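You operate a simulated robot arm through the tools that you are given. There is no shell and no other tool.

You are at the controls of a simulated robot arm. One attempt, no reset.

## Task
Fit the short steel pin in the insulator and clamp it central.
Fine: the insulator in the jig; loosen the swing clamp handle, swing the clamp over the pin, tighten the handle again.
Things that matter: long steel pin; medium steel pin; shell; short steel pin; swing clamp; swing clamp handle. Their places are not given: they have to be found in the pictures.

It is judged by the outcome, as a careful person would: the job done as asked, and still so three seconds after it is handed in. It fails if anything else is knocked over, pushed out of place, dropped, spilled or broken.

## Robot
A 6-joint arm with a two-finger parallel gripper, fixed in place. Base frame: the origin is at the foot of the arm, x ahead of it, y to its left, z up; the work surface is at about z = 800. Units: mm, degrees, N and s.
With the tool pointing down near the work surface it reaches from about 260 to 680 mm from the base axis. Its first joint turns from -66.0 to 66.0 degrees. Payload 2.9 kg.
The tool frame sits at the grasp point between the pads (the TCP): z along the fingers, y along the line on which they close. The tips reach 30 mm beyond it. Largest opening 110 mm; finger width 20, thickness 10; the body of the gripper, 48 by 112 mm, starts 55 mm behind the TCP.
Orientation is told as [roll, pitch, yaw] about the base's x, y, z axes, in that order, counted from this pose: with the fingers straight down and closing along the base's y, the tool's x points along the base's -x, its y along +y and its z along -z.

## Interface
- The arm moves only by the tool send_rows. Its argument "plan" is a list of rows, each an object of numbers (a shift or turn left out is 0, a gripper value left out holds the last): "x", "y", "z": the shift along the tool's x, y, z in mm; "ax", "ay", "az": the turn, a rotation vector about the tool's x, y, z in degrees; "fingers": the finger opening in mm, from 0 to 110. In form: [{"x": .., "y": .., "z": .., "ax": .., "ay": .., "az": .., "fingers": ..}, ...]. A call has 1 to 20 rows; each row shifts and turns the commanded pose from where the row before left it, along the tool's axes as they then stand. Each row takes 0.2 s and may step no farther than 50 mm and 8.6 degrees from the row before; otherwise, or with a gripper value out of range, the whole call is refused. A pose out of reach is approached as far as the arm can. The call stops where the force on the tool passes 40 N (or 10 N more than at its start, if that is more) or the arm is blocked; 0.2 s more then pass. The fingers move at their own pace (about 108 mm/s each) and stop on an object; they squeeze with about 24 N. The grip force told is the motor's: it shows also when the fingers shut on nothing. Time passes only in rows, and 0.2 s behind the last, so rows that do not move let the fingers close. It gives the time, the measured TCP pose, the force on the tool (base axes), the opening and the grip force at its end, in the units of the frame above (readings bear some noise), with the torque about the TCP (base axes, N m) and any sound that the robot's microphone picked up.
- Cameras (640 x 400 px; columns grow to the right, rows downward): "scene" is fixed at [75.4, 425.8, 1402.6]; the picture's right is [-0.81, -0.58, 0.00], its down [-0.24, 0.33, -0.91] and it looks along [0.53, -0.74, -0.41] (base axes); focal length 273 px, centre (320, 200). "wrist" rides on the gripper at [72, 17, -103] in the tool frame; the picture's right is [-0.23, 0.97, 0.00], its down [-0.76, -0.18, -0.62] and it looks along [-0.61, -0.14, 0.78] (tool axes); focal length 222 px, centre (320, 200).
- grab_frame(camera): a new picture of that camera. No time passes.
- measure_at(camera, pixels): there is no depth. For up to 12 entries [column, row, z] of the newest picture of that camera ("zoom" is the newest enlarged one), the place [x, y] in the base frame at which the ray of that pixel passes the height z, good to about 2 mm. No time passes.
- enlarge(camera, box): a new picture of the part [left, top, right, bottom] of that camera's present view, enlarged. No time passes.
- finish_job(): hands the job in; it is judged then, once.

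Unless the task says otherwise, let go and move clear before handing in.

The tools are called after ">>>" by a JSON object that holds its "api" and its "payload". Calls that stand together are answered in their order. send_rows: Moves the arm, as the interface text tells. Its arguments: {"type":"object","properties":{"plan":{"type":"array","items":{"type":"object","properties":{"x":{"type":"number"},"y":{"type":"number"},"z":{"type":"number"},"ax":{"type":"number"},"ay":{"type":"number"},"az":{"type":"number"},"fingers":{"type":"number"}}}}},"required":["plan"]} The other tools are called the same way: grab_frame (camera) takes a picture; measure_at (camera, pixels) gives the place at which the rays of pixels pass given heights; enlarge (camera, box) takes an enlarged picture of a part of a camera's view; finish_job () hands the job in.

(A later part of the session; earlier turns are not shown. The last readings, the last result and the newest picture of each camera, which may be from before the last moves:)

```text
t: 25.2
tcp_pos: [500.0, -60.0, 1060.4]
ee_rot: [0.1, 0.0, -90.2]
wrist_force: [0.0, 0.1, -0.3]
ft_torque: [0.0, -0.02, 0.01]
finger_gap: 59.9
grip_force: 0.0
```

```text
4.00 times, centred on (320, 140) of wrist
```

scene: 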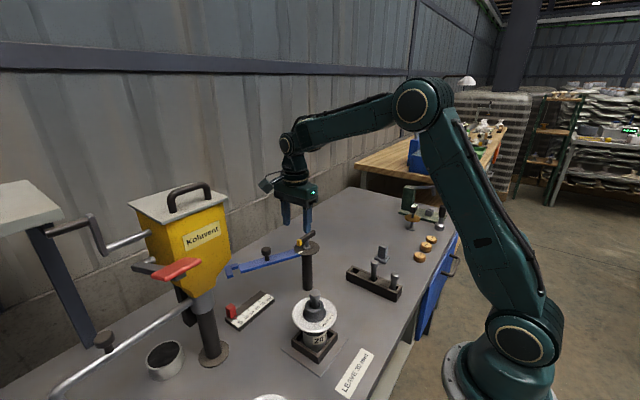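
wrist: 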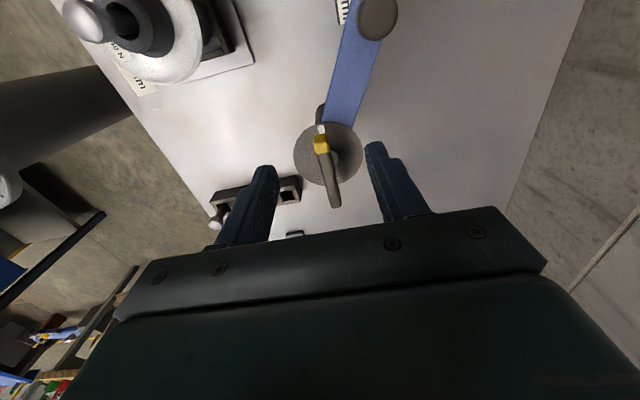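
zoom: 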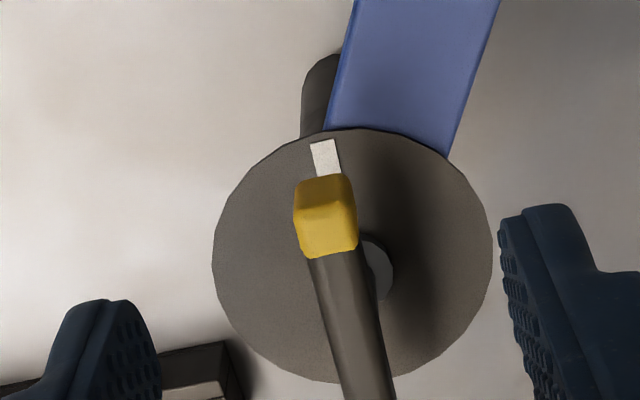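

>>> {"api": "measure_at", "payload": {"camera": "zoom", "pixels": [[325, 195, 965], [325, 195, 975], [296, 215, 965], [357, 210, 965], [365, 270, 945], [213, 270, 942], [492, 245, 942], [325, 158, 942], [330, 320, 970], [372, 310, 970]]}}

>>> {"api": "enlarge", "payload": {"camera": "scene", "box": [270, 215, 340, 265]}}

>>> {"api": "enlarge", "payload": {"camera": "wrist", "box": [270, 120, 400, 220]}}

```text
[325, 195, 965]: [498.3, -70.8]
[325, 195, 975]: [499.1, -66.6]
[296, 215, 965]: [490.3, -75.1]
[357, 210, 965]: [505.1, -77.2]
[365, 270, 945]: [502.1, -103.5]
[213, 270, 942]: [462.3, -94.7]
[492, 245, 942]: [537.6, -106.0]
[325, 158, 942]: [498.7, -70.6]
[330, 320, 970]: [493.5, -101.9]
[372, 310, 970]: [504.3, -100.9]
```

```text
8.00 times, centred on (305, 240) of scene
```

zoom: 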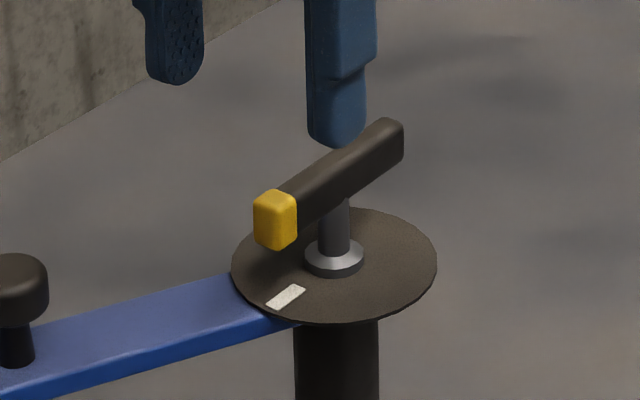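

```text
4.00 times, centred on (335, 170) of wrist
```

zoom: 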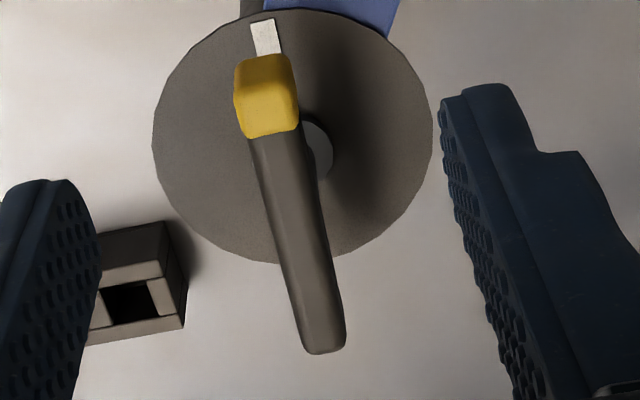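

I'll triangulate the disc, the white mark, and the handle's ends from both views.

>>> {"api": "measure_at", "payload": {"camera": "wrist", "pixels": [[321.25, 129.25, 940], [321.25, 129.25, 960], [328.25, 154.25, 940], [328.25, 154.25, 960], [320.75, 139, 960], [320.75, 139, 980], [336.25, 206.25, 960], [336.25, 206.25, 980], [324.5, 165, 975], [333.5, 163.5, 975]]}}

>>> {"api": "measure_at", "payload": {"camera": "scene", "pixels": [[300.75, 252.1, 940], [300.75, 252.1, 960], [306.8, 248, 940], [306.8, 248, 960], [299.5, 242.75, 960], [299.5, 242.75, 980], [314.5, 231, 960], [314.5, 231, 980]]}}

```text
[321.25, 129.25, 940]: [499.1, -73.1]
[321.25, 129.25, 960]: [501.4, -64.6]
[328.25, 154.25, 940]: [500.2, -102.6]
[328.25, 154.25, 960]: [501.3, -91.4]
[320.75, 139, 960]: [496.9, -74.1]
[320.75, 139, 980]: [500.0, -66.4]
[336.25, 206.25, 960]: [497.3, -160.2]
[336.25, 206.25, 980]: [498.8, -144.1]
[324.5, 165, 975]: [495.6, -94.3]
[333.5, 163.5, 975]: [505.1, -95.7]
```

```text
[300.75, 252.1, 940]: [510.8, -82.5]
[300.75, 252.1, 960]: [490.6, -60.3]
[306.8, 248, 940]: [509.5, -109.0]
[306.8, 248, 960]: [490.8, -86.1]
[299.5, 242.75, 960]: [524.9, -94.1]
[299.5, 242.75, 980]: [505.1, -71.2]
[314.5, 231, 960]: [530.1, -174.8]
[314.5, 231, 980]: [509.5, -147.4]
```

Pivot is at (500.4,-99), disc z≈951, and the bar runs along y with its centre at z≈985. I'll position over the bar's centre and descend with the fingers astride it.

>>> {"api": "send_rows", "payload": {"plan": [{"x": -20, "y": 0.2, "fingers": 40}, {"x": -20, "fingers": 40}, {"z": 15}, {"z": 15}, {}]}}

>>> {"api": "grab_frame", "payload": {"camera": "wrist"}}

>>> {"api": "enlarge", "payload": {"camera": "scene", "box": [265, 205, 345, 265]}}

>>> {"api": "enlarge", "payload": {"camera": "wrist", "box": [250, 110, 390, 210]}}

```text
t: 26.4
tcp_pos: [499.8, -100.0, 1031.2]
ee_rot: [0.1, 0.0, -90.0]
wrist_force: [-0.4, -0.4, 0.2]
ft_torque: [-0.01, -0.04, 0.0]
finger_gap: 40.1
grip_force: 0.1
```

```text
taken
```

wrist: 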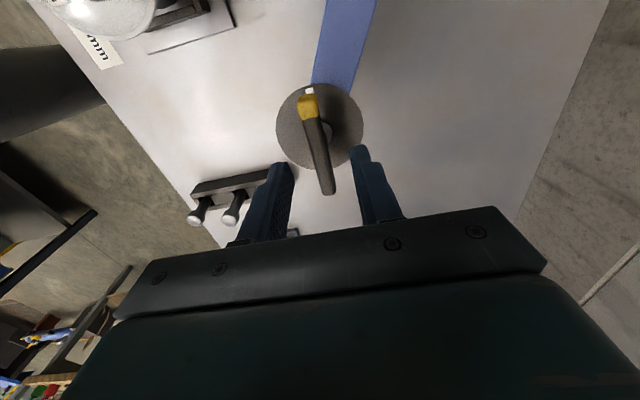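

```text
6.67 times, centred on (305, 235) of scene
```

zoom: 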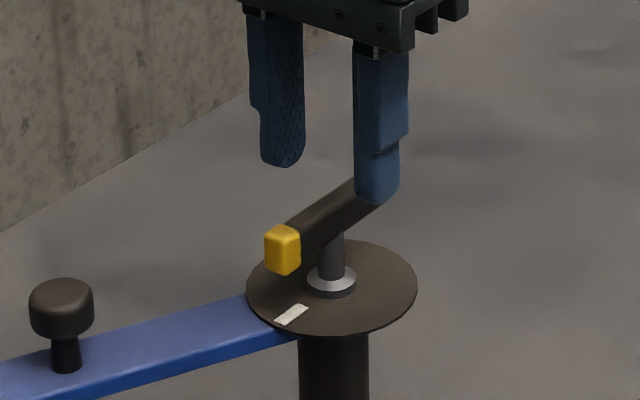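

```text
4.00 times, centred on (320, 160) of wrist
```

zoom: 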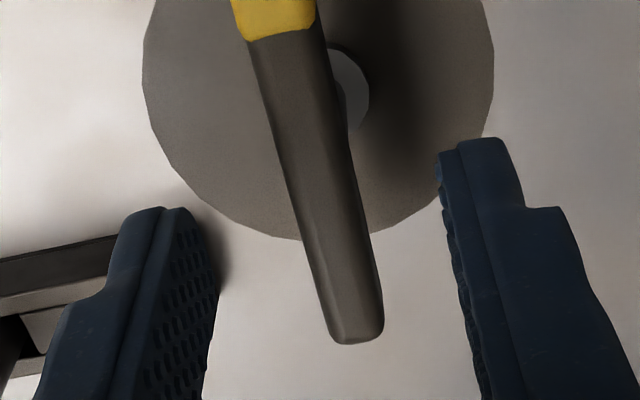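

The fingers straddle the bar in x. Descending to z≈1002 so the tips pass just below the bar, above the disc.

>>> {"api": "send_rows", "payload": {"plan": [{"z": 10}, {"z": 10}, {"z": 9}, {}]}}

>>> {"api": "grab_frame", "payload": {"camera": "wrist"}}

>>> {"api": "enlarge", "payload": {"camera": "scene", "box": [265, 205, 345, 265]}}

>>> {"api": "enlarge", "payload": {"camera": "wrist", "box": [250, 110, 390, 210]}}

```text
t: 27.4
tcp_pos: [499.6, -99.6, 1001.3]
ee_rot: [0.1, 0.0, -89.9]
wrist_force: [-0.4, 0.1, 1.0]
ft_torque: [-0.02, 0.0, 0.01]
finger_gap: 39.9
grip_force: 0.0
```

```text
taken
```

wrist: 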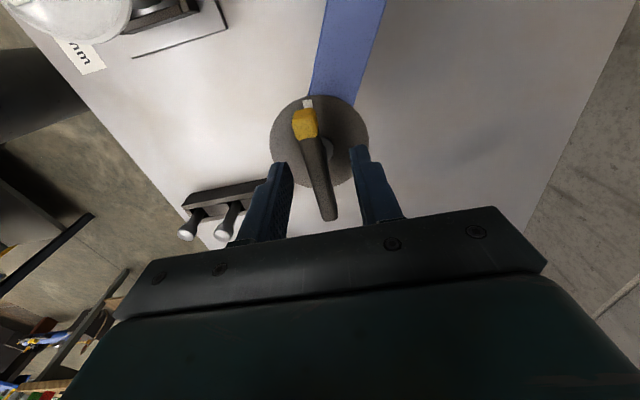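

```text
6.67 times, centred on (305, 235) of scene
```

zoom: 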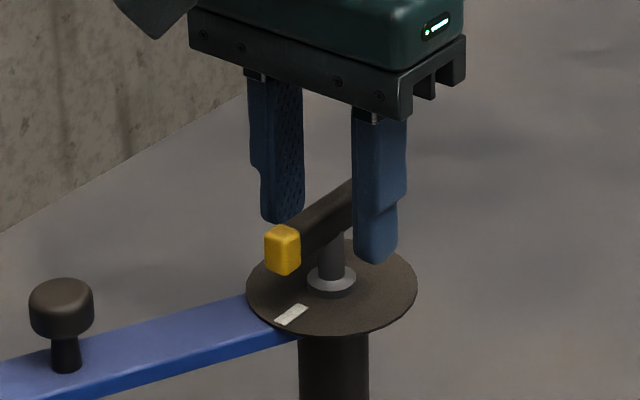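

```text
4.00 times, centred on (320, 160) of wrist
```

zoom: 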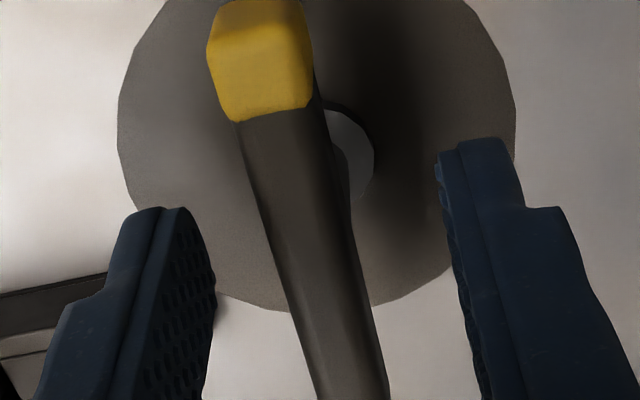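

The fingers are beside the bar with no contact force. Closing on it.

>>> {"api": "send_rows", "payload": {"plan": [{"fingers": 25}, {"fingers": 5}, {"fingers": 5}, {"fingers": 5}]}}

>>> {"api": "enlarge", "payload": {"camera": "scene", "box": [265, 205, 345, 265]}}

>>> {"api": "enlarge", "payload": {"camera": "wrist", "box": [250, 110, 390, 210]}}

```text
t: 28.4
tcp_pos: [500.7, -99.1, 1002.4]
ee_rot: [0.0, 0.1, -90.0]
wrist_force: [-7.0, 0.0, 1.2]
ft_torque: [-0.05, 0.18, -0.03]
finger_gap: 13.6
grip_force: 45.1
```

```text
6.67 times, centred on (305, 235) of scene
```

zoom: 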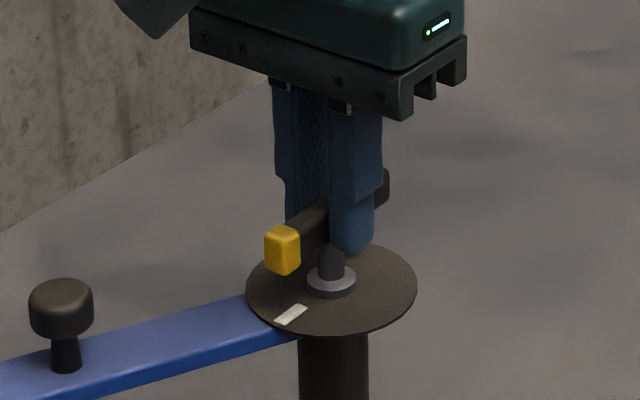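

```text
4.00 times, centred on (320, 160) of wrist
```

zoom: 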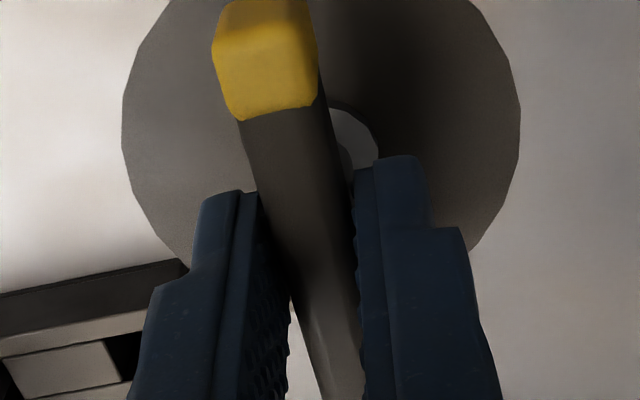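

Gripped at 13.6 mm with a slight 7 N sideways offset. I'll recentre by ~1.2 mm and start a gentle counter-clockwise turn, reading torque.

>>> {"api": "send_rows", "payload": {"plan": [{"y": -1.2}, {}, {"az": -4}, {"az": -4}, {"az": -4}, {}]}}

>>> {"api": "enlarge", "payload": {"camera": "scene", "box": [265, 205, 345, 265]}}

```text
t: 29.8
tcp_pos: [499.5, -100.2, 1002.7]
ee_rot: [0.2, 0.0, -77.9]
wrist_force: [5.1, -1.8, -4.9]
ft_torque: [-0.26, 0.01, 0.0]
finger_gap: 13.5
grip_force: 44.9
```

```text
6.67 times, centred on (305, 235) of scene
```

zoom: 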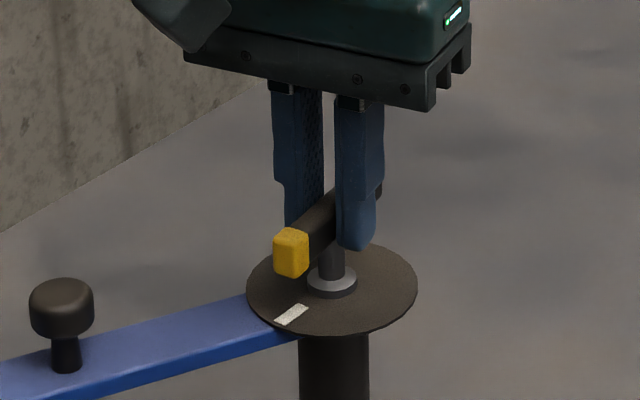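

The handle turned 12° counter-clockwise with little torque. Continuing.

>>> {"api": "send_rows", "payload": {"plan": [{"az": -6}, {"az": -6}, {"az": -6}, {"az": -6}, {}]}}

```text
t: 31.0
tcp_pos: [499.8, -100.1, 1001.9]
ee_rot: [0.1, 0.0, -53.8]
wrist_force: [7.0, 0.4, -3.7]
ft_torque: [0.08, 0.12, 0.0]
finger_gap: 13.6
grip_force: 45.5
```

>>> {"api": "send_rows", "payload": {"plan": [{"az": -6}, {"az": -6}, {"az": -6}, {"az": -6}, {}]}}

>>> {"api": "enlarge", "payload": {"camera": "scene", "box": [265, 205, 345, 265]}}

```text
t: 32.2
tcp_pos: [499.2, -100.2, 1001.5]
ee_rot: [0.2, -0.1, -29.9]
wrist_force: [6.6, 2.0, -2.3]
ft_torque: [0.0, -0.06, 0.01]
finger_gap: 13.4
grip_force: 44.7
```

```text
6.67 times, centred on (305, 235) of scene
```

zoom: 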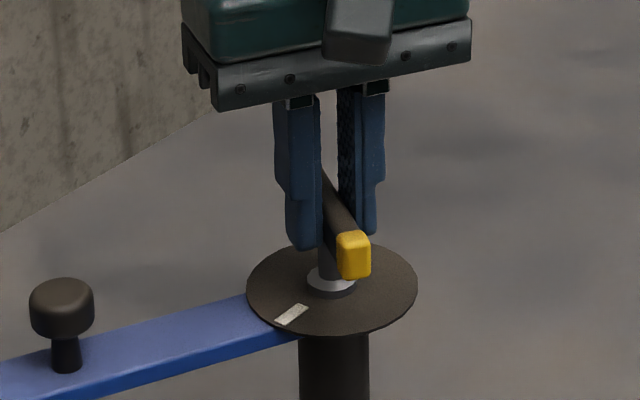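

>>> {"api": "send_rows", "payload": {"plan": [{"az": -6}, {"az": -6}, {"az": -6}, {"az": -6}, {"az": -6}, {}]}}

>>> {"api": "enlarge", "payload": {"camera": "scene", "box": [265, 205, 345, 265]}}

```text
t: 33.6
tcp_pos: [498.8, -99.1, 1002.3]
ee_rot: [0.0, -0.2, 0.1]
wrist_force: [2.7, 3.8, 3.0]
ft_torque: [0.03, -0.03, -0.02]
finger_gap: 13.7
grip_force: 45.0
```

```text
6.67 times, centred on (305, 235) of scene
```

zoom: 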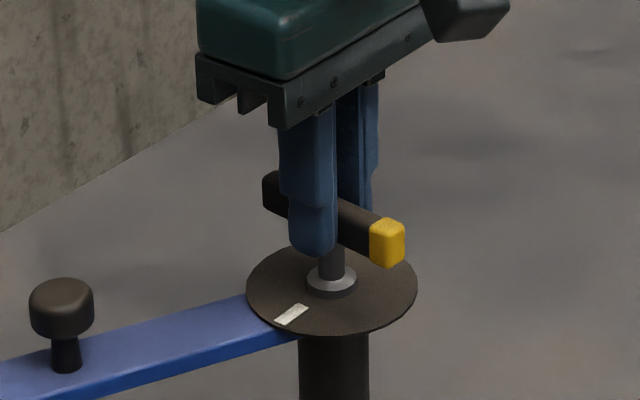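

The handle has turned a quarter turn, so it should be loose. I'll let go, rise clear, and move above the knob for a look.

>>> {"api": "send_rows", "payload": {"plan": [{"fingers": 25}, {"fingers": 45}, {"fingers": 45}, {"z": -25}, {"z": -35}, {"x": -5, "y": 20, "fingers": 60}, {"x": 0, "y": 30}, {"x": 0, "y": 30}, {}]}}

>>> {"api": "grab_frame", "payload": {"camera": "wrist"}}

>>> {"api": "enlarge", "payload": {"camera": "wrist", "box": [250, 100, 400, 210]}}

>>> {"api": "grab_frame", "payload": {"camera": "scene"}}

```text
t: 35.6
tcp_pos: [504.5, -19.6, 1060.8]
ee_rot: [-0.1, -0.2, -0.1]
wrist_force: [0.2, -0.4, -0.8]
ft_torque: [0.04, 0.03, -0.01]
finger_gap: 60.1
grip_force: 0.1
```

```text
taken
```

wrist: 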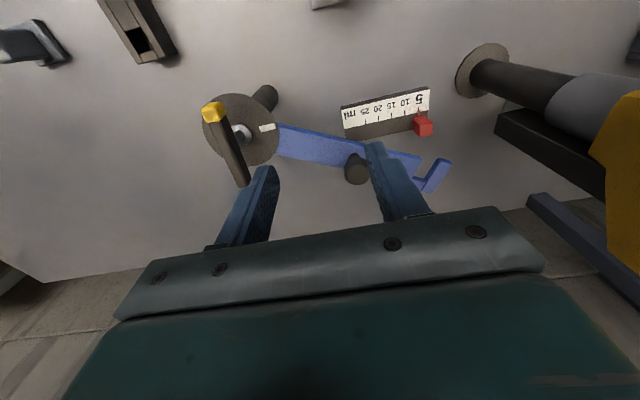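

```text
3.64 times, centred on (325, 155) of wrist
```

zoom: 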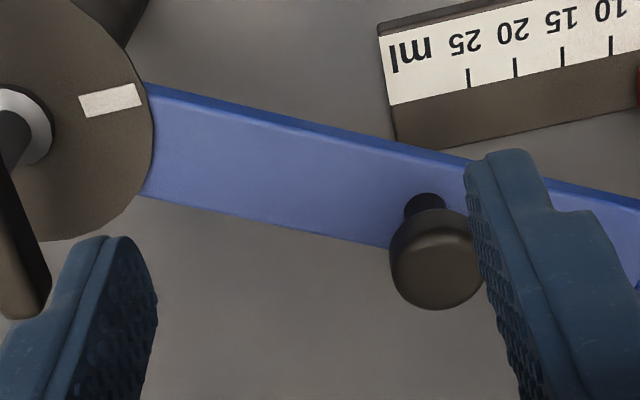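

```text
taken
```

scene: 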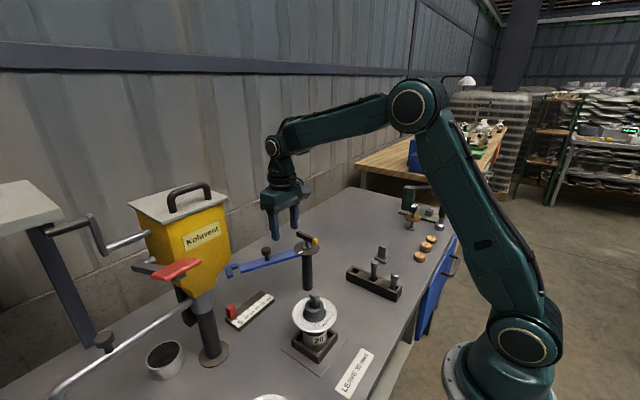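

The arm hasn't moved and the yellow end is a quarter turn off the mark. I'll turn the gripper to about -100° and hover over the knob at (551,9.5).

>>> {"api": "send_rows", "payload": {"plan": [{"az": 8.4}, {"az": 8.4}, {"az": 8.4}, {"az": 8.4}, {"az": 8.4}, {"az": 8.4}, {"az": 8.4}, {"az": 8.4}, {"az": 8.4}, {"az": 8.4}, {"az": 8.0}, {"az": 8.0}, {"x": 18.4, "y": 20.4}, {"x": 18.4, "y": 20.3}, {}]}}

>>> {"api": "grab_frame", "payload": {"camera": "wrist"}}

>>> {"api": "enlarge", "payload": {"camera": "wrist", "box": [250, 90, 390, 200]}}

>>> {"api": "enlarge", "payload": {"camera": "scene", "box": [215, 210, 315, 290]}}

```text
t: 38.8
tcp_pos: [550.4, 8.2, 1061.8]
ee_rot: [0.1, 0.1, -100.1]
wrist_force: [0.4, 0.6, -0.4]
ft_torque: [0.0, 0.04, 0.02]
finger_gap: 59.8
grip_force: 0.0
```

```text
taken
```

wrist: 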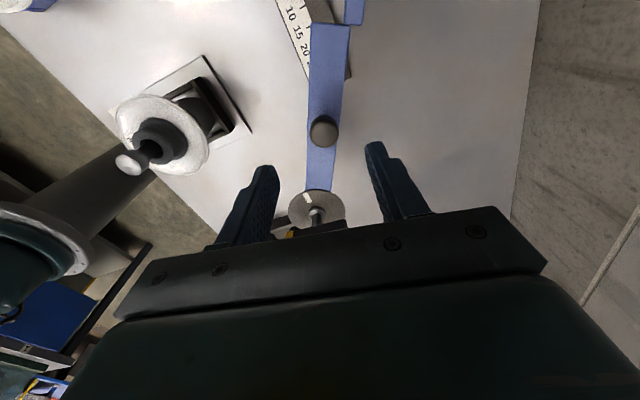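

```text
3.64 times, centred on (320, 145) of wrist
```

zoom: 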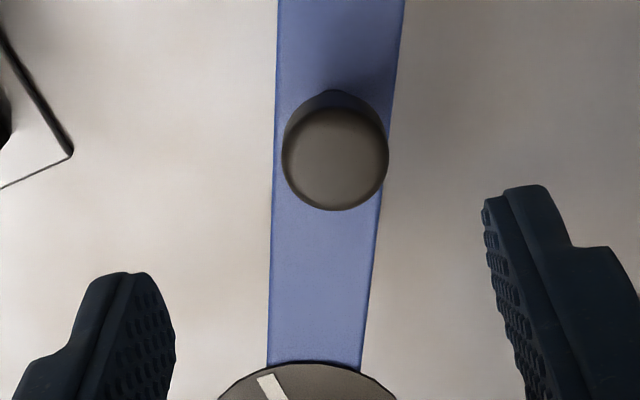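

```text
5.00 times, centred on (265, 250) of scene
```

zoom: 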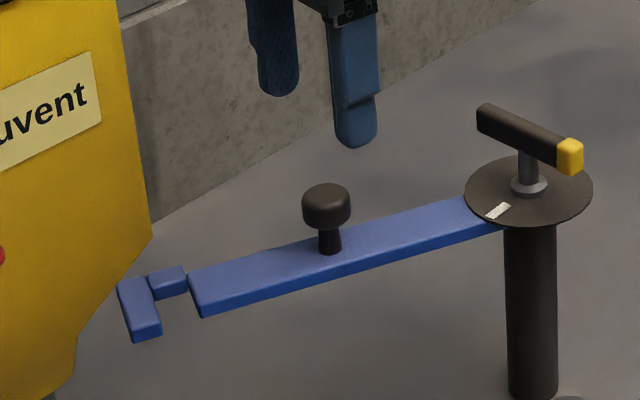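

>>> {"api": "measure_at", "payload": {"camera": "wrist", "pixels": [[324.1, 133.5, 980], [324.1, 133.5, 990], [309.6, 133, 985], [338.7, 133, 985]]}}

>>> {"api": "measure_at", "payload": {"camera": "scene", "pixels": [[266.2, 249, 980], [266.2, 249, 990], [267, 255, 965], [267, 255, 975]]}}

```text
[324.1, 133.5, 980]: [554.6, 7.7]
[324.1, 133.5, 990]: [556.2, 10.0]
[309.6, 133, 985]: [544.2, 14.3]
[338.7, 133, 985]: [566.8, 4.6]
```

```text
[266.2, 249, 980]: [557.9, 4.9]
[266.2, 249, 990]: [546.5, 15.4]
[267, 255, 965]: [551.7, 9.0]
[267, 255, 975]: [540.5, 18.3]
```

The knob is at (554.8,8.2), top z≈983, 24.6 mm across. I'll shift over it and descend so the tips stay above the arm, then close.

>>> {"api": "send_rows", "payload": {"plan": [{"x": 0.8, "y": 4.3, "z": 20}, {"z": 20}, {"z": 18}, {"z": 12}, {"z": 6}, {}, {"fingers": 40}, {"fingers": 10}, {"fingers": 10}, {"fingers": 10}]}}

>>> {"api": "enlarge", "payload": {"camera": "scene", "box": [215, 210, 315, 290]}}

>>> {"api": "enlarge", "payload": {"camera": "wrist", "box": [250, 90, 390, 200]}}

```text
t: 41.0
tcp_pos: [556.1, 9.7, 985.4]
ee_rot: [0.1, 0.0, -100.0]
wrist_force: [0.1, -0.6, -1.0]
ft_torque: [-0.01, 0.22, 0.01]
finger_gap: 26.1
grip_force: 45.1
```

```text
5.00 times, centred on (265, 250) of scene
```

zoom: 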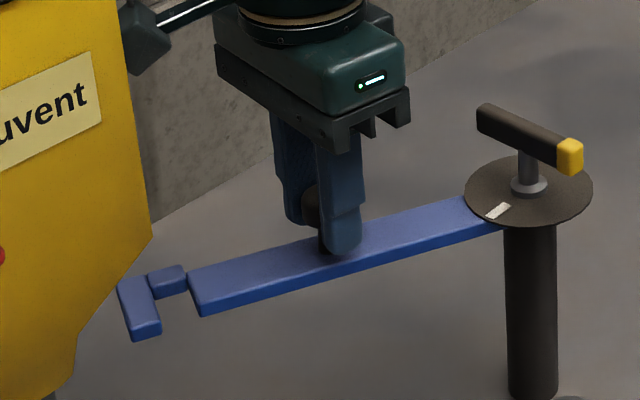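

```text
3.64 times, centred on (320, 145) of wrist
```

zoom: 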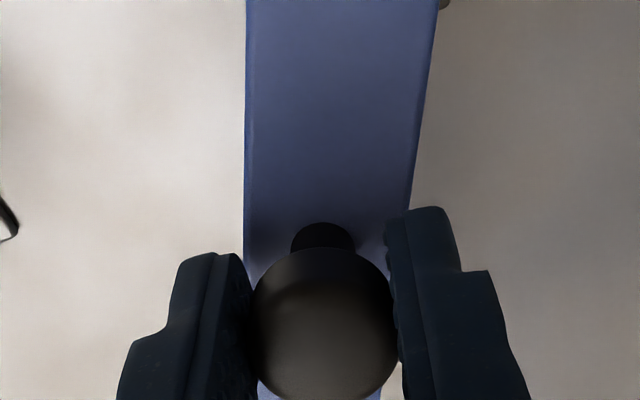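

The knob is held (26.1 mm). I'll start the swing about the pivot (499.6,-100), radius 122 mm, with two 5° steps to feel whether it is free.

>>> {"api": "send_rows", "payload": {"plan": [{"x": 1.07, "y": -4.13, "az": -2}, {"x": 2.13, "y": -8.25, "az": -4}, {}]}}

>>> {"api": "enlarge", "payload": {"camera": "scene", "box": [215, 210, 335, 300]}}

```text
t: 41.8
tcp_pos: [544.4, 15.5, 986.3]
ee_rot: [0.1, 0.0, -94.1]
wrist_force: [0.8, -0.3, 0.2]
ft_torque: [0.2, 0.2, -0.02]
finger_gap: 25.8
grip_force: 45.0
```

```text
4.44 times, centred on (275, 255) of scene
```

zoom: 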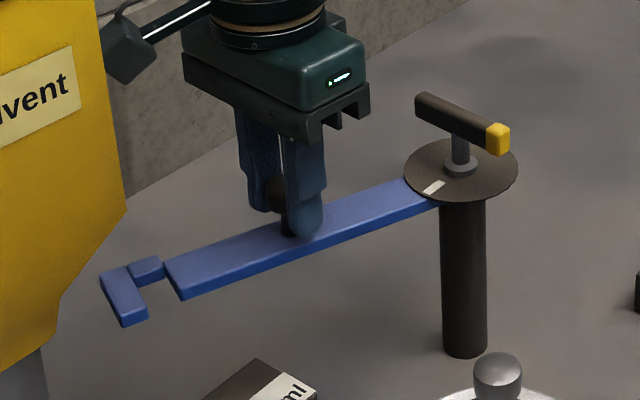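

It swings freely with almost no force. Continuing 40° more in 5° steps.

>>> {"api": "send_rows", "payload": {"plan": [{"x": 2.66, "y": -10.3, "az": -5}, {"x": 2.66, "y": -10.3, "az": -5}, {"x": 2.66, "y": -10.3, "az": -5}, {"x": 2.66, "y": -10.3, "az": -5}, {}]}}

```text
t: 43.0
tcp_pos: [501.7, 23.0, 986.4]
ee_rot: [0.2, 0.0, -74.0]
wrist_force: [-2.2, 0.4, 8.3]
ft_torque: [0.26, 0.44, -0.06]
finger_gap: 25.5
grip_force: 45.1
```

>>> {"api": "send_rows", "payload": {"plan": [{"x": 2.66, "y": -10.3, "az": -5}, {"x": 2.66, "y": -10.3, "az": -5}, {"x": 2.66, "y": -10.3, "az": -5}, {"x": 2.66, "y": -10.3, "az": -5}, {}]}}

>>> {"api": "grab_frame", "payload": {"camera": "scene"}}

>>> {"api": "grab_frame", "payload": {"camera": "wrist"}}

>>> {"api": "enlarge", "payload": {"camera": "scene", "box": [240, 230, 360, 330]}}

```text
t: 44.2
tcp_pos: [461.6, 15.5, 985.4]
ee_rot: [0.1, 0.1, -53.9]
wrist_force: [-2.3, 5.1, 14.5]
ft_torque: [-0.08, 0.23, 0.01]
finger_gap: 25.7
grip_force: 45.0
```

```text
taken
```

scene: 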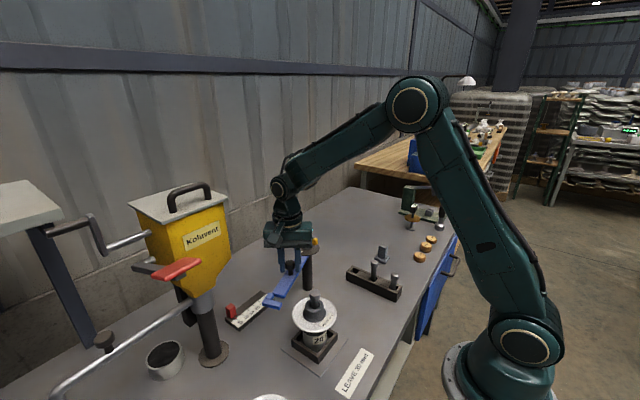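

```text
taken
```

wrist: 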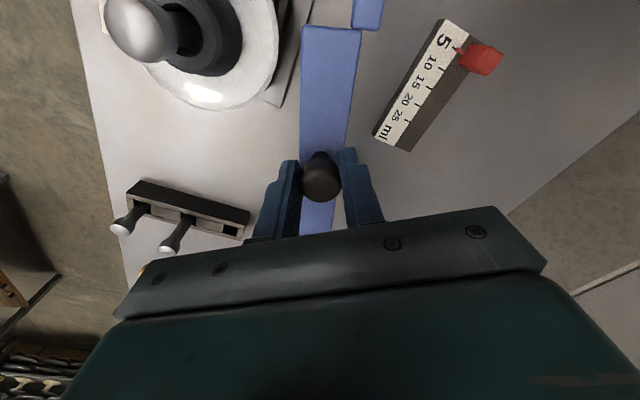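

```text
4.00 times, centred on (300, 280) of scene
```

zoom: 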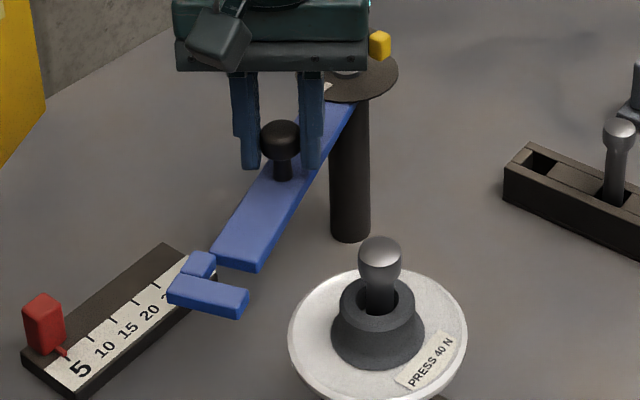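

The clamp is approaching the pin; a 14 N upward load has built up. I'll measure the arm end's radius against the pin's before going on.

>>> {"api": "enlarge", "payload": {"camera": "wrist", "box": [90, 0, 400, 100]}}

>>> {"api": "measure_at", "payload": {"camera": "wrist", "pixels": [[303, 27, 945], [303, 27, 949], [353, 29, 949], [141, 30, 968], [141, 30, 972]]}}

>>> {"api": "measure_at", "payload": {"camera": "scene", "pixels": [[273.5, 343.5, 800], [284, 297, 949], [273.3, 292, 949], [280, 307.5, 949], [267, 303, 949], [262.3, 301, 949], [281.9, 302, 949], [314.9, 293, 971]]}}

```text
2.06 times, centred on (245, 50) of wrist
```

zoom: 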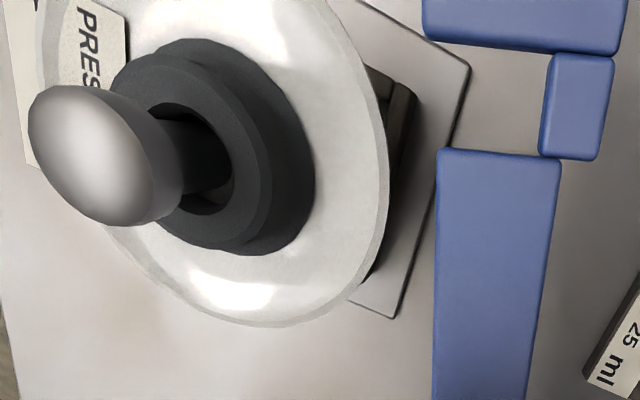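

```text
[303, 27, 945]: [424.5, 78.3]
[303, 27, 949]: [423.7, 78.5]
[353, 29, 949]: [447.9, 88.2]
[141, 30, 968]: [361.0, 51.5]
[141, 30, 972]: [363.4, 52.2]
```

```text
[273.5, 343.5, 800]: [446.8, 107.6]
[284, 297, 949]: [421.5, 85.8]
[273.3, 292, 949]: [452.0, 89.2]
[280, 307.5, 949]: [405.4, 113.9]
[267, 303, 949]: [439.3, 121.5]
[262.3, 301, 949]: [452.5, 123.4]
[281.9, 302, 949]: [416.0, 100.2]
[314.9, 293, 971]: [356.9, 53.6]
```

>>> {"api": "measure_at", "payload": {"camera": "zoom", "pixels": [[440, 150, 949], [560, 157, 949], [425, 38, 949], [540, 50, 949], [425, 2, 949], [548, 60, 949], [180, 158, 945], [150, 105, 936], [205, 215, 936], [90, 155, 970]]}}

```text
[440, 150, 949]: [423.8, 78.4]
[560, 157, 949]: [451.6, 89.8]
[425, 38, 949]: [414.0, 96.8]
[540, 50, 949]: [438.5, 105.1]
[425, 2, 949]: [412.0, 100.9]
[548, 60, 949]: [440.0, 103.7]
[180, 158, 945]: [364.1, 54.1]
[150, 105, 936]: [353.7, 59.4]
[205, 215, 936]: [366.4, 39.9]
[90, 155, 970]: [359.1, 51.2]
```

Slot spans radii 194–214 (centre 204) and the pin sits at radius ≈207, within measurement error. I'll ease the vertical load and swing to just short of the pin for a closer check.

>>> {"api": "send_rows", "payload": {"plan": [{"z": -1.5}, {"x": 2.66, "y": -10.3, "az": -5}, {"x": 2.66, "y": -10.3, "az": -5}, {"x": 2.13, "y": -8.25, "az": -4}, {}]}}

>>> {"api": "grab_frame", "payload": {"camera": "wrist"}}

>>> {"api": "grab_frame", "payload": {"camera": "scene"}}

>>> {"api": "enlarge", "payload": {"camera": "scene", "box": [265, 260, 345, 330]}}

>>> {"api": "enlarge", "payload": {"camera": "wrist", "box": [170, 0, 400, 100]}}

```text
t: 45.4
tcp_pos: [433.3, 3.2, 986.0]
ee_rot: [0.0, 0.1, -40.0]
wrist_force: [1.6, 0.6, -18.0]
ft_torque: [-0.01, -0.51, 0.28]
finger_gap: 25.6
grip_force: 44.8
```

```text
taken
```

wrist: 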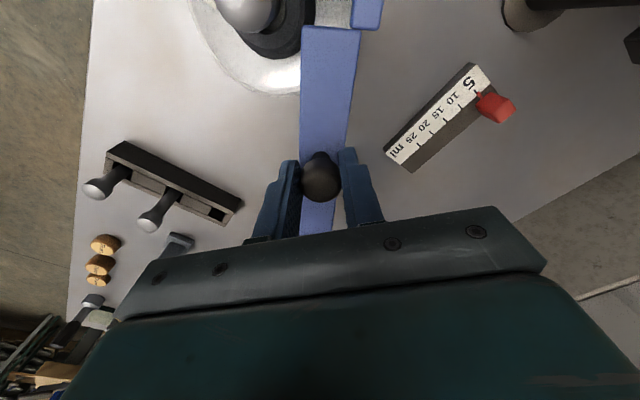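

```text
taken
```

scene: 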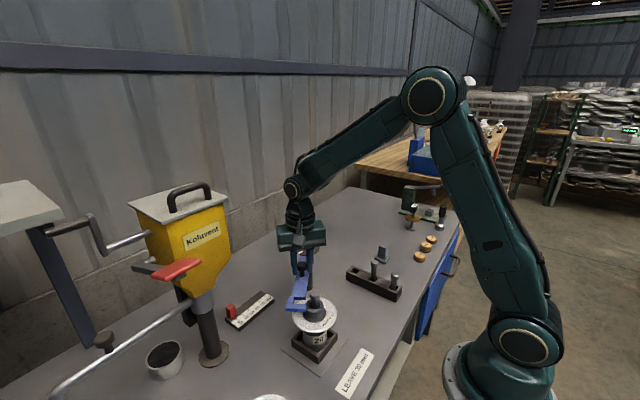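

```text
5.71 times, centred on (305, 295) of scene
```

zoom: 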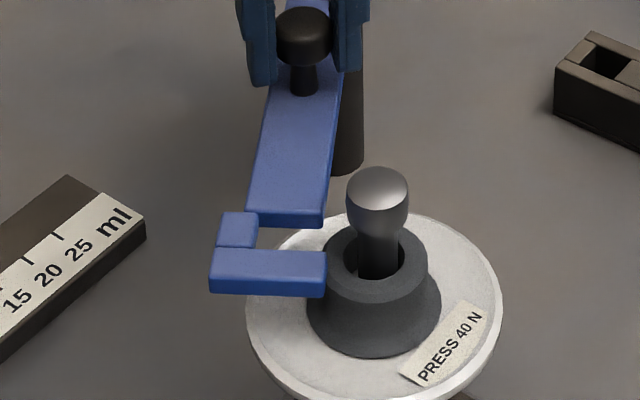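

```text
2.78 times, centred on (285, 50) of wrist
```

zoom: 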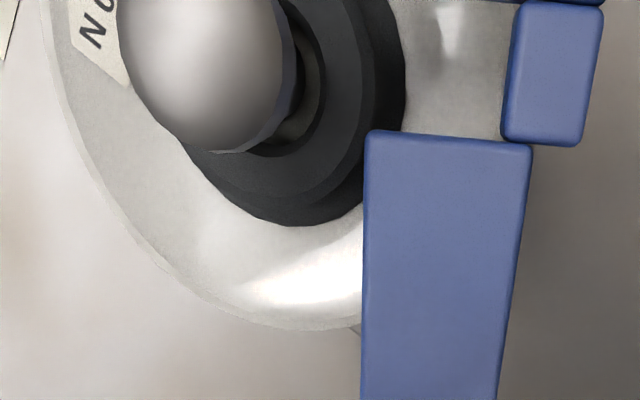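

There's now an 18 N downward pull, so I over-corrected; I'll come back 0.8 mm. The slot lines up with the stem around scene zoom (380,255), so I'll proceed slowly.

>>> {"api": "send_rows", "payload": {"plan": [{"z": 0.8}, {}, {"x": 0.89, "y": -3.07, "az": -1.5}, {}]}}

>>> {"api": "enlarge", "payload": {"camera": "scene", "box": [275, 270, 345, 320]}}

```text
t: 46.4
tcp_pos: [431.5, -0.2, 985.5]
ee_rot: [0.0, 0.0, -38.5]
wrist_force: [-5.3, 2.5, -6.2]
ft_torque: [0.09, 0.7, -0.35]
finger_gap: 25.7
grip_force: 45.3
```

```text
8.00 times, centred on (310, 295) of scene
```

zoom: 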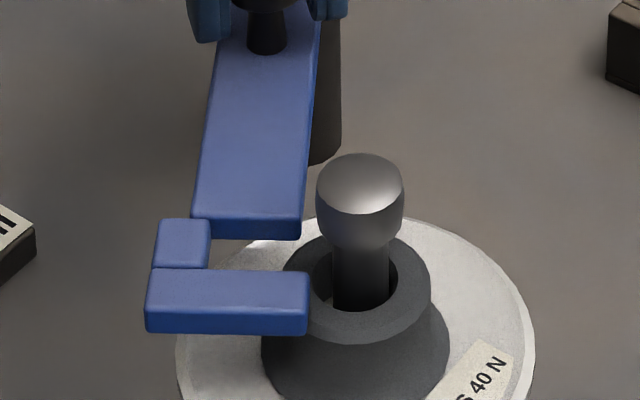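

The slot is level with the stem in this view. Advancing in small 1.5–2° steps.

>>> {"api": "send_rows", "payload": {"plan": [{"x": 0.89, "y": -3.07, "az": -1.5}, {"x": 0.89, "y": -3.07, "az": -1.5}, {}]}}

>>> {"api": "enlarge", "payload": {"camera": "scene", "box": [275, 270, 345, 320]}}

>>> {"api": "enlarge", "payload": {"camera": "wrist", "box": [200, 0, 400, 80]}}

```text
t: 47.2
tcp_pos: [426.1, -3.1, 986.4]
ee_rot: [0.0, 0.0, -35.5]
wrist_force: [-3.7, 4.6, -8.7]
ft_torque: [0.15, 0.53, -0.01]
finger_gap: 25.3
grip_force: 45.0
```

```text
8.00 times, centred on (310, 295) of scene
```

zoom: 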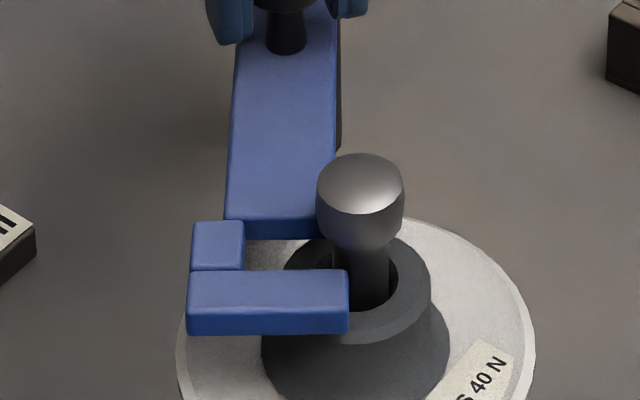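

```text
3.20 times, centred on (300, 40) of wrist
```

zoom: 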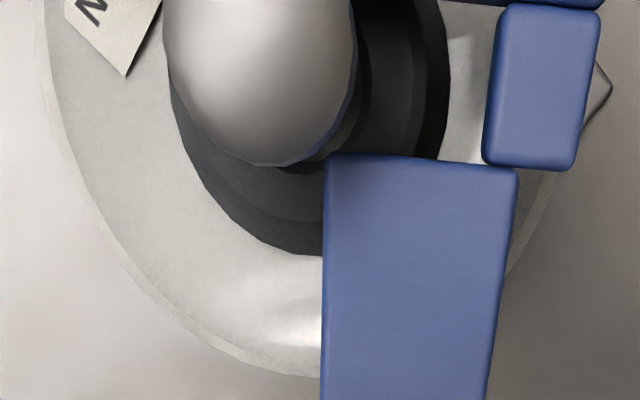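

The stem is entering the slot, crossbar in front and arm end behind, with low forces. Continuing.

>>> {"api": "send_rows", "payload": {"plan": [{"x": 0.89, "y": -3.07, "az": -1.5}, {"x": 0.89, "y": -3.07, "az": -1.5}, {}]}}

>>> {"api": "enlarge", "payload": {"camera": "scene", "box": [275, 270, 345, 320]}}

```text
t: 48.0
tcp_pos: [421.9, -5.9, 986.4]
ee_rot: [0.1, 0.1, -32.5]
wrist_force: [-5.1, 6.6, -12.5]
ft_torque: [-0.33, -0.04, 0.02]
finger_gap: 25.5
grip_force: 44.8
```

```text
8.00 times, centred on (310, 295) of scene
```

zoom: 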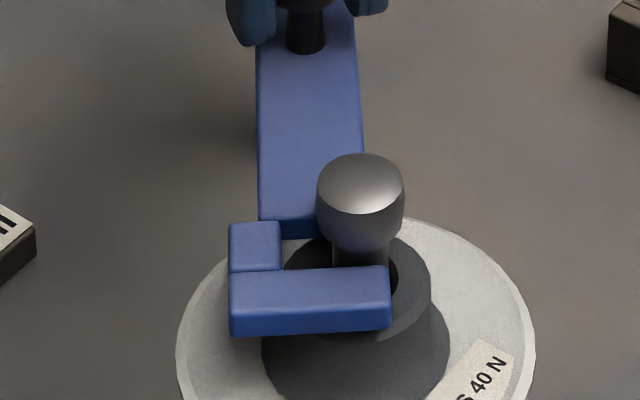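

>>> {"api": "send_rows", "payload": {"plan": [{"z": 0.4}, {"x": 0.89, "y": -3.07, "az": -1.5}, {"x": 0.59, "y": -2.05, "az": -1}, {}]}}

>>> {"api": "enlarge", "payload": {"camera": "scene", "box": [275, 270, 345, 320]}}

>>> {"api": "enlarge", "payload": {"camera": "wrist", "box": [200, 0, 400, 80]}}

```text
t: 49.0
tcp_pos: [415.9, -10.1, 986.0]
ee_rot: [0.1, 0.0, -29.9]
wrist_force: [-5.1, 8.1, -3.2]
ft_torque: [0.21, 0.64, 0.26]
finger_gap: 25.5
grip_force: 44.9
```

```text
8.00 times, centred on (310, 295) of scene
```

zoom: 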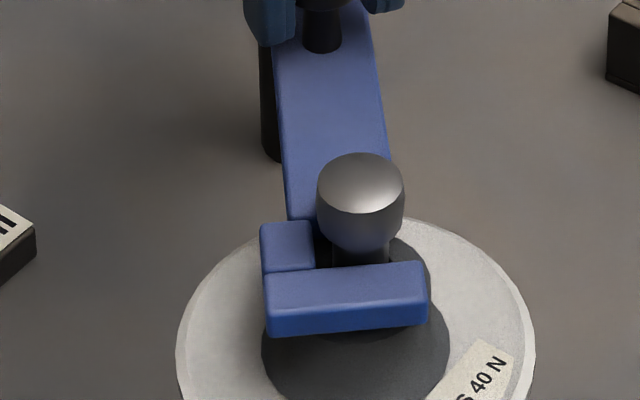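

```text
3.20 times, centred on (300, 40) of wrist
```

zoom: 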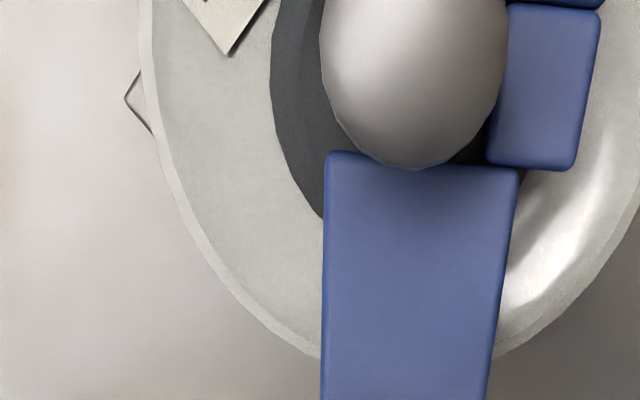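

In the scene zoom the stem (centre u≈361) still has about 4 mm to the slot's back edge (u≈316), and the arm's centreline is about 1° short. I'll rotate 1° more.

>>> {"api": "send_rows", "payload": {"plan": [{"x": 0.3, "y": -1.03, "az": -0.5}, {"x": 0.3, "y": -1.03, "az": -0.5}, {}]}}

>>> {"api": "enlarge", "payload": {"camera": "scene", "box": [275, 270, 345, 320]}}

>>> {"api": "enlarge", "payload": {"camera": "wrist", "box": [200, 0, 400, 80]}}

```text
t: 49.8
tcp_pos: [414.9, -12.5, 985.7]
ee_rot: [0.1, -0.2, -29.0]
wrist_force: [2.0, 13.1, -2.8]
ft_torque: [0.08, 0.53, -0.24]
finger_gap: 25.8
grip_force: 45.5
```

```text
8.00 times, centred on (310, 295) of scene
```

zoom: 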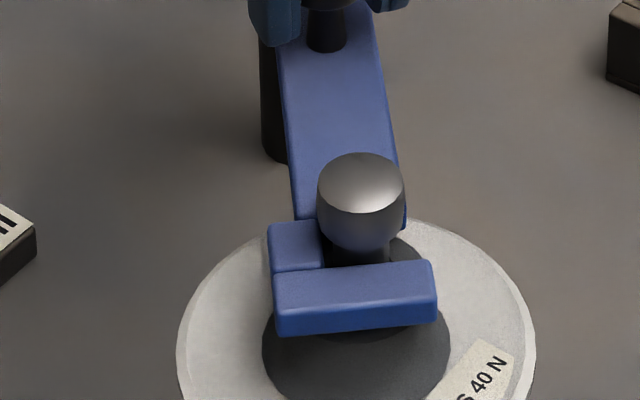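

```text
3.20 times, centred on (300, 40) of wrist
```

zoom: 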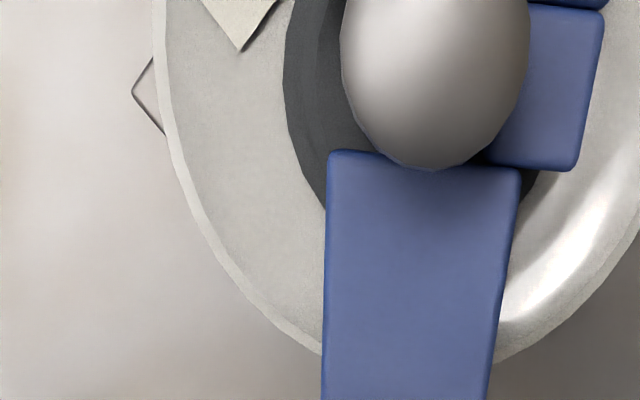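

Resistance rose by about 9 N opposite to the motion: the slot's back has met the stem. I'll back off by 0.3°, let go of the knob and rise to inspect.

>>> {"api": "send_rows", "payload": {"plan": [{"x": -0.18, "y": 0.62, "az": 0.3}, {}, {"fingers": 35}, {"fingers": 50}, {"fingers": 50}]}}

>>> {"api": "enlarge", "payload": {"camera": "scene", "box": [275, 270, 345, 320]}}

```text
t: 51.0
tcp_pos: [415.4, -11.0, 986.4]
ee_rot: [0.1, -0.1, -29.3]
wrist_force: [0.1, 0.0, -1.1]
ft_torque: [-0.02, -0.01, 0.02]
finger_gap: 50.0
grip_force: 0.0
```

```text
8.00 times, centred on (310, 295) of scene
```

zoom: 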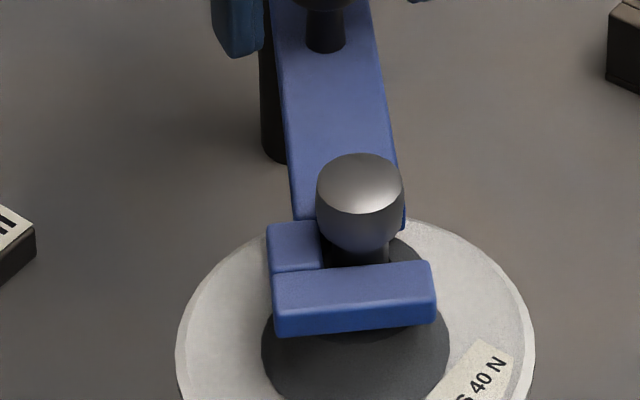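

>>> {"api": "send_rows", "payload": {"plan": [{"z": -25}, {"z": -40}, {"z": -30, "az": -7}, {"az": -7.5}, {"az": -7.5}, {"az": -7.3}, {"x": 25, "y": 15}, {"x": 30, "y": 25}, {"x": 30, "y": 20}, {}]}}

>>> {"api": "grab_frame", "payload": {"camera": "wrist"}}

>>> {"api": "grab_frame", "payload": {"camera": "scene"}}

>>> {"api": "enlarge", "payload": {"camera": "wrist", "box": [250, 80, 390, 200]}}

>>> {"api": "enlarge", "payload": {"camera": "scene", "box": [265, 220, 355, 330]}}

```text
t: 53.2
tcp_pos: [330.6, 48.7, 1081.6]
ee_rot: [-0.1, -0.1, -0.1]
wrist_force: [-0.6, 0.1, 0.9]
ft_torque: [0.02, -0.01, -0.02]
finger_gap: 50.1
grip_force: 0.1
```

```text
taken
```

wrist: 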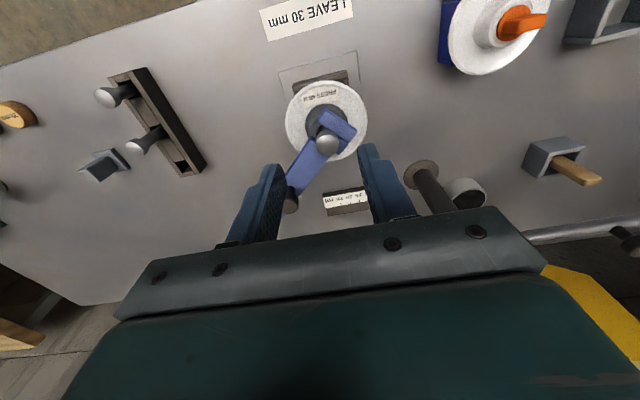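

```text
taken
```

scene: 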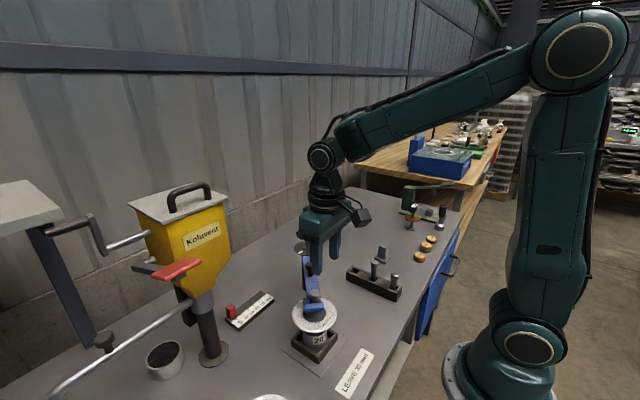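

```text
3.33 times, centred on (320, 140) of wrist
```

zoom: 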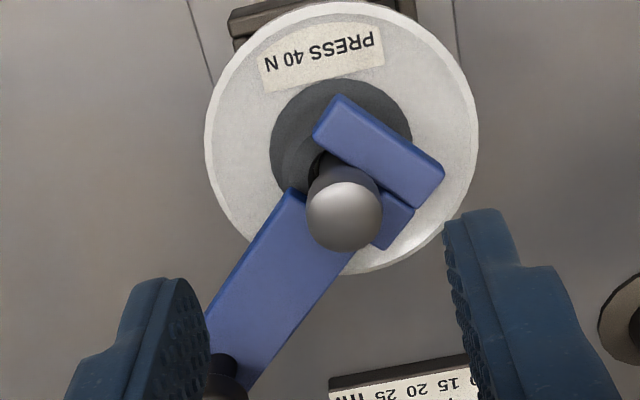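

```text
3.64 times, centred on (310, 275) of scene
```

zoom: 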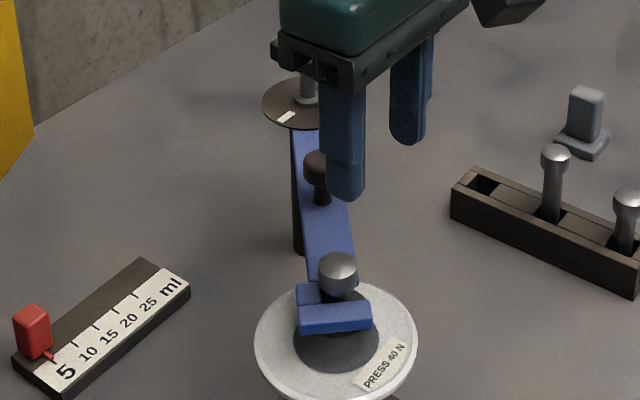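

The pin is upright in the slot and the disc's mark hasn't moved. I'll verify the pin's position and the handle's current direction.

>>> {"api": "measure_at", "payload": {"camera": "wrist", "pixels": [[327.2, 145, 971], [327.5, 134, 949], [322, 127, 949], [318, 120, 949], [311, 138, 949], [330.5, 148, 949]]}}

>>> {"api": "enlarge", "payload": {"camera": "wrist", "box": [290, 100, 370, 160]}}

```text
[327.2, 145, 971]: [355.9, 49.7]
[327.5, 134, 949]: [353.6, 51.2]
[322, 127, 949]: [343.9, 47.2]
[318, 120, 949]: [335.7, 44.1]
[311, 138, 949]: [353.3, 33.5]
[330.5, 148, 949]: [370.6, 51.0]
```

```text
6.67 times, centred on (330, 130) of wrist
```

zoom: 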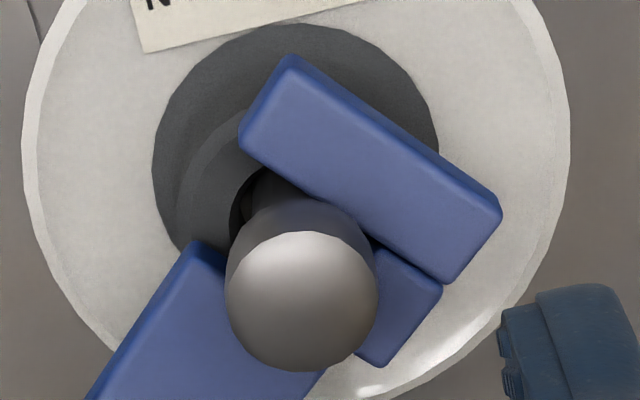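

>>> {"api": "measure_at", "payload": {"camera": "zoom", "pixels": [[195, 243, 949], [323, 372, 949], [241, 145, 949], [290, 55, 949], [500, 212, 949], [447, 284, 949], [440, 290, 949], [383, 364, 949], [355, 353, 949], [302, 302, 971], [225, 290, 971], [378, 300, 971]]}}

```text
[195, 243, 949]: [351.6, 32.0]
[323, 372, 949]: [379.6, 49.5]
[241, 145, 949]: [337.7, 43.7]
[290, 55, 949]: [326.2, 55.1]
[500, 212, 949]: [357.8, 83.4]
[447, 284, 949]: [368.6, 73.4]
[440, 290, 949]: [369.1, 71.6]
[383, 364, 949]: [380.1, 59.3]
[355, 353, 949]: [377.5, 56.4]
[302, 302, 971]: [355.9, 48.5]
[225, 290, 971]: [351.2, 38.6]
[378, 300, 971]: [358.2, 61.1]
```

The slot's centre is within about 1.5 mm of the hole centre, so the arm is over the pin. Now to the handle to see where it points before tightening.

>>> {"api": "send_rows", "payload": {"plan": [{"x": -28, "y": -28}, {"x": -28, "y": -28}, {"x": -28, "y": -28}, {"x": -28, "y": -28}, {"x": -28, "y": -28, "z": 6}, {}]}}

>>> {"api": "grab_frame", "payload": {"camera": "wrist"}}

>>> {"api": "enlarge", "payload": {"camera": "wrist", "box": [240, 80, 400, 200]}}

>>> {"api": "enlarge", "payload": {"camera": "scene", "box": [265, 210, 355, 330]}}

```text
t: 54.6
tcp_pos: [471.3, -90.6, 1074.7]
ee_rot: [0.0, -0.1, 0.0]
wrist_force: [-0.2, -0.4, 0.1]
ft_torque: [0.02, 0.02, -0.01]
finger_gap: 50.3
grip_force: 0.0
```

```text
taken
```

wrist: 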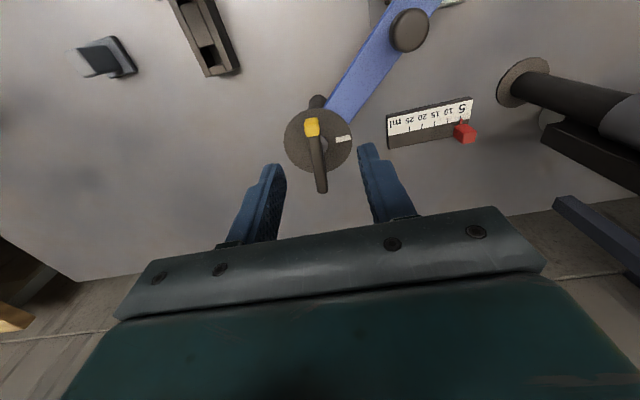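

```text
3.33 times, centred on (320, 140) of wrist
```

zoom: 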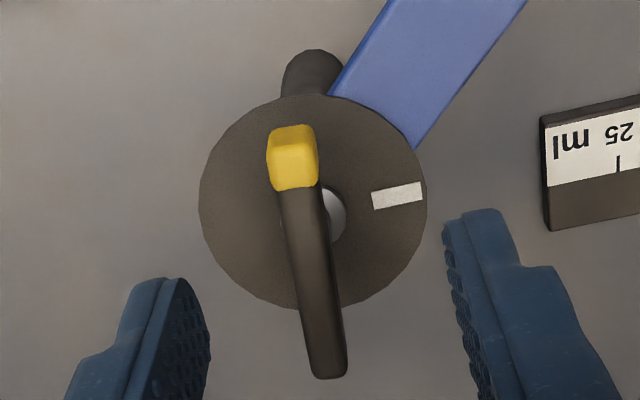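

```text
3.33 times, centred on (310, 270) of scene
```

zoom: 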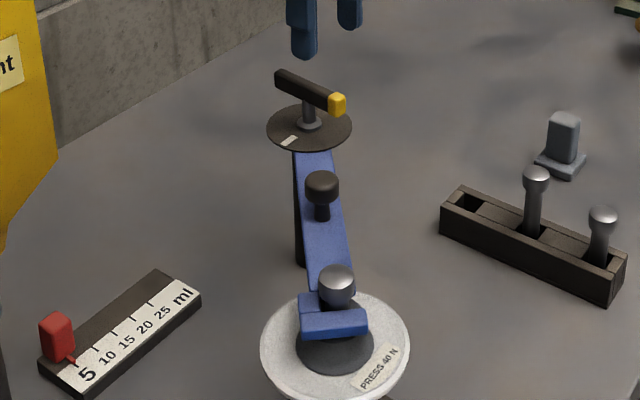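

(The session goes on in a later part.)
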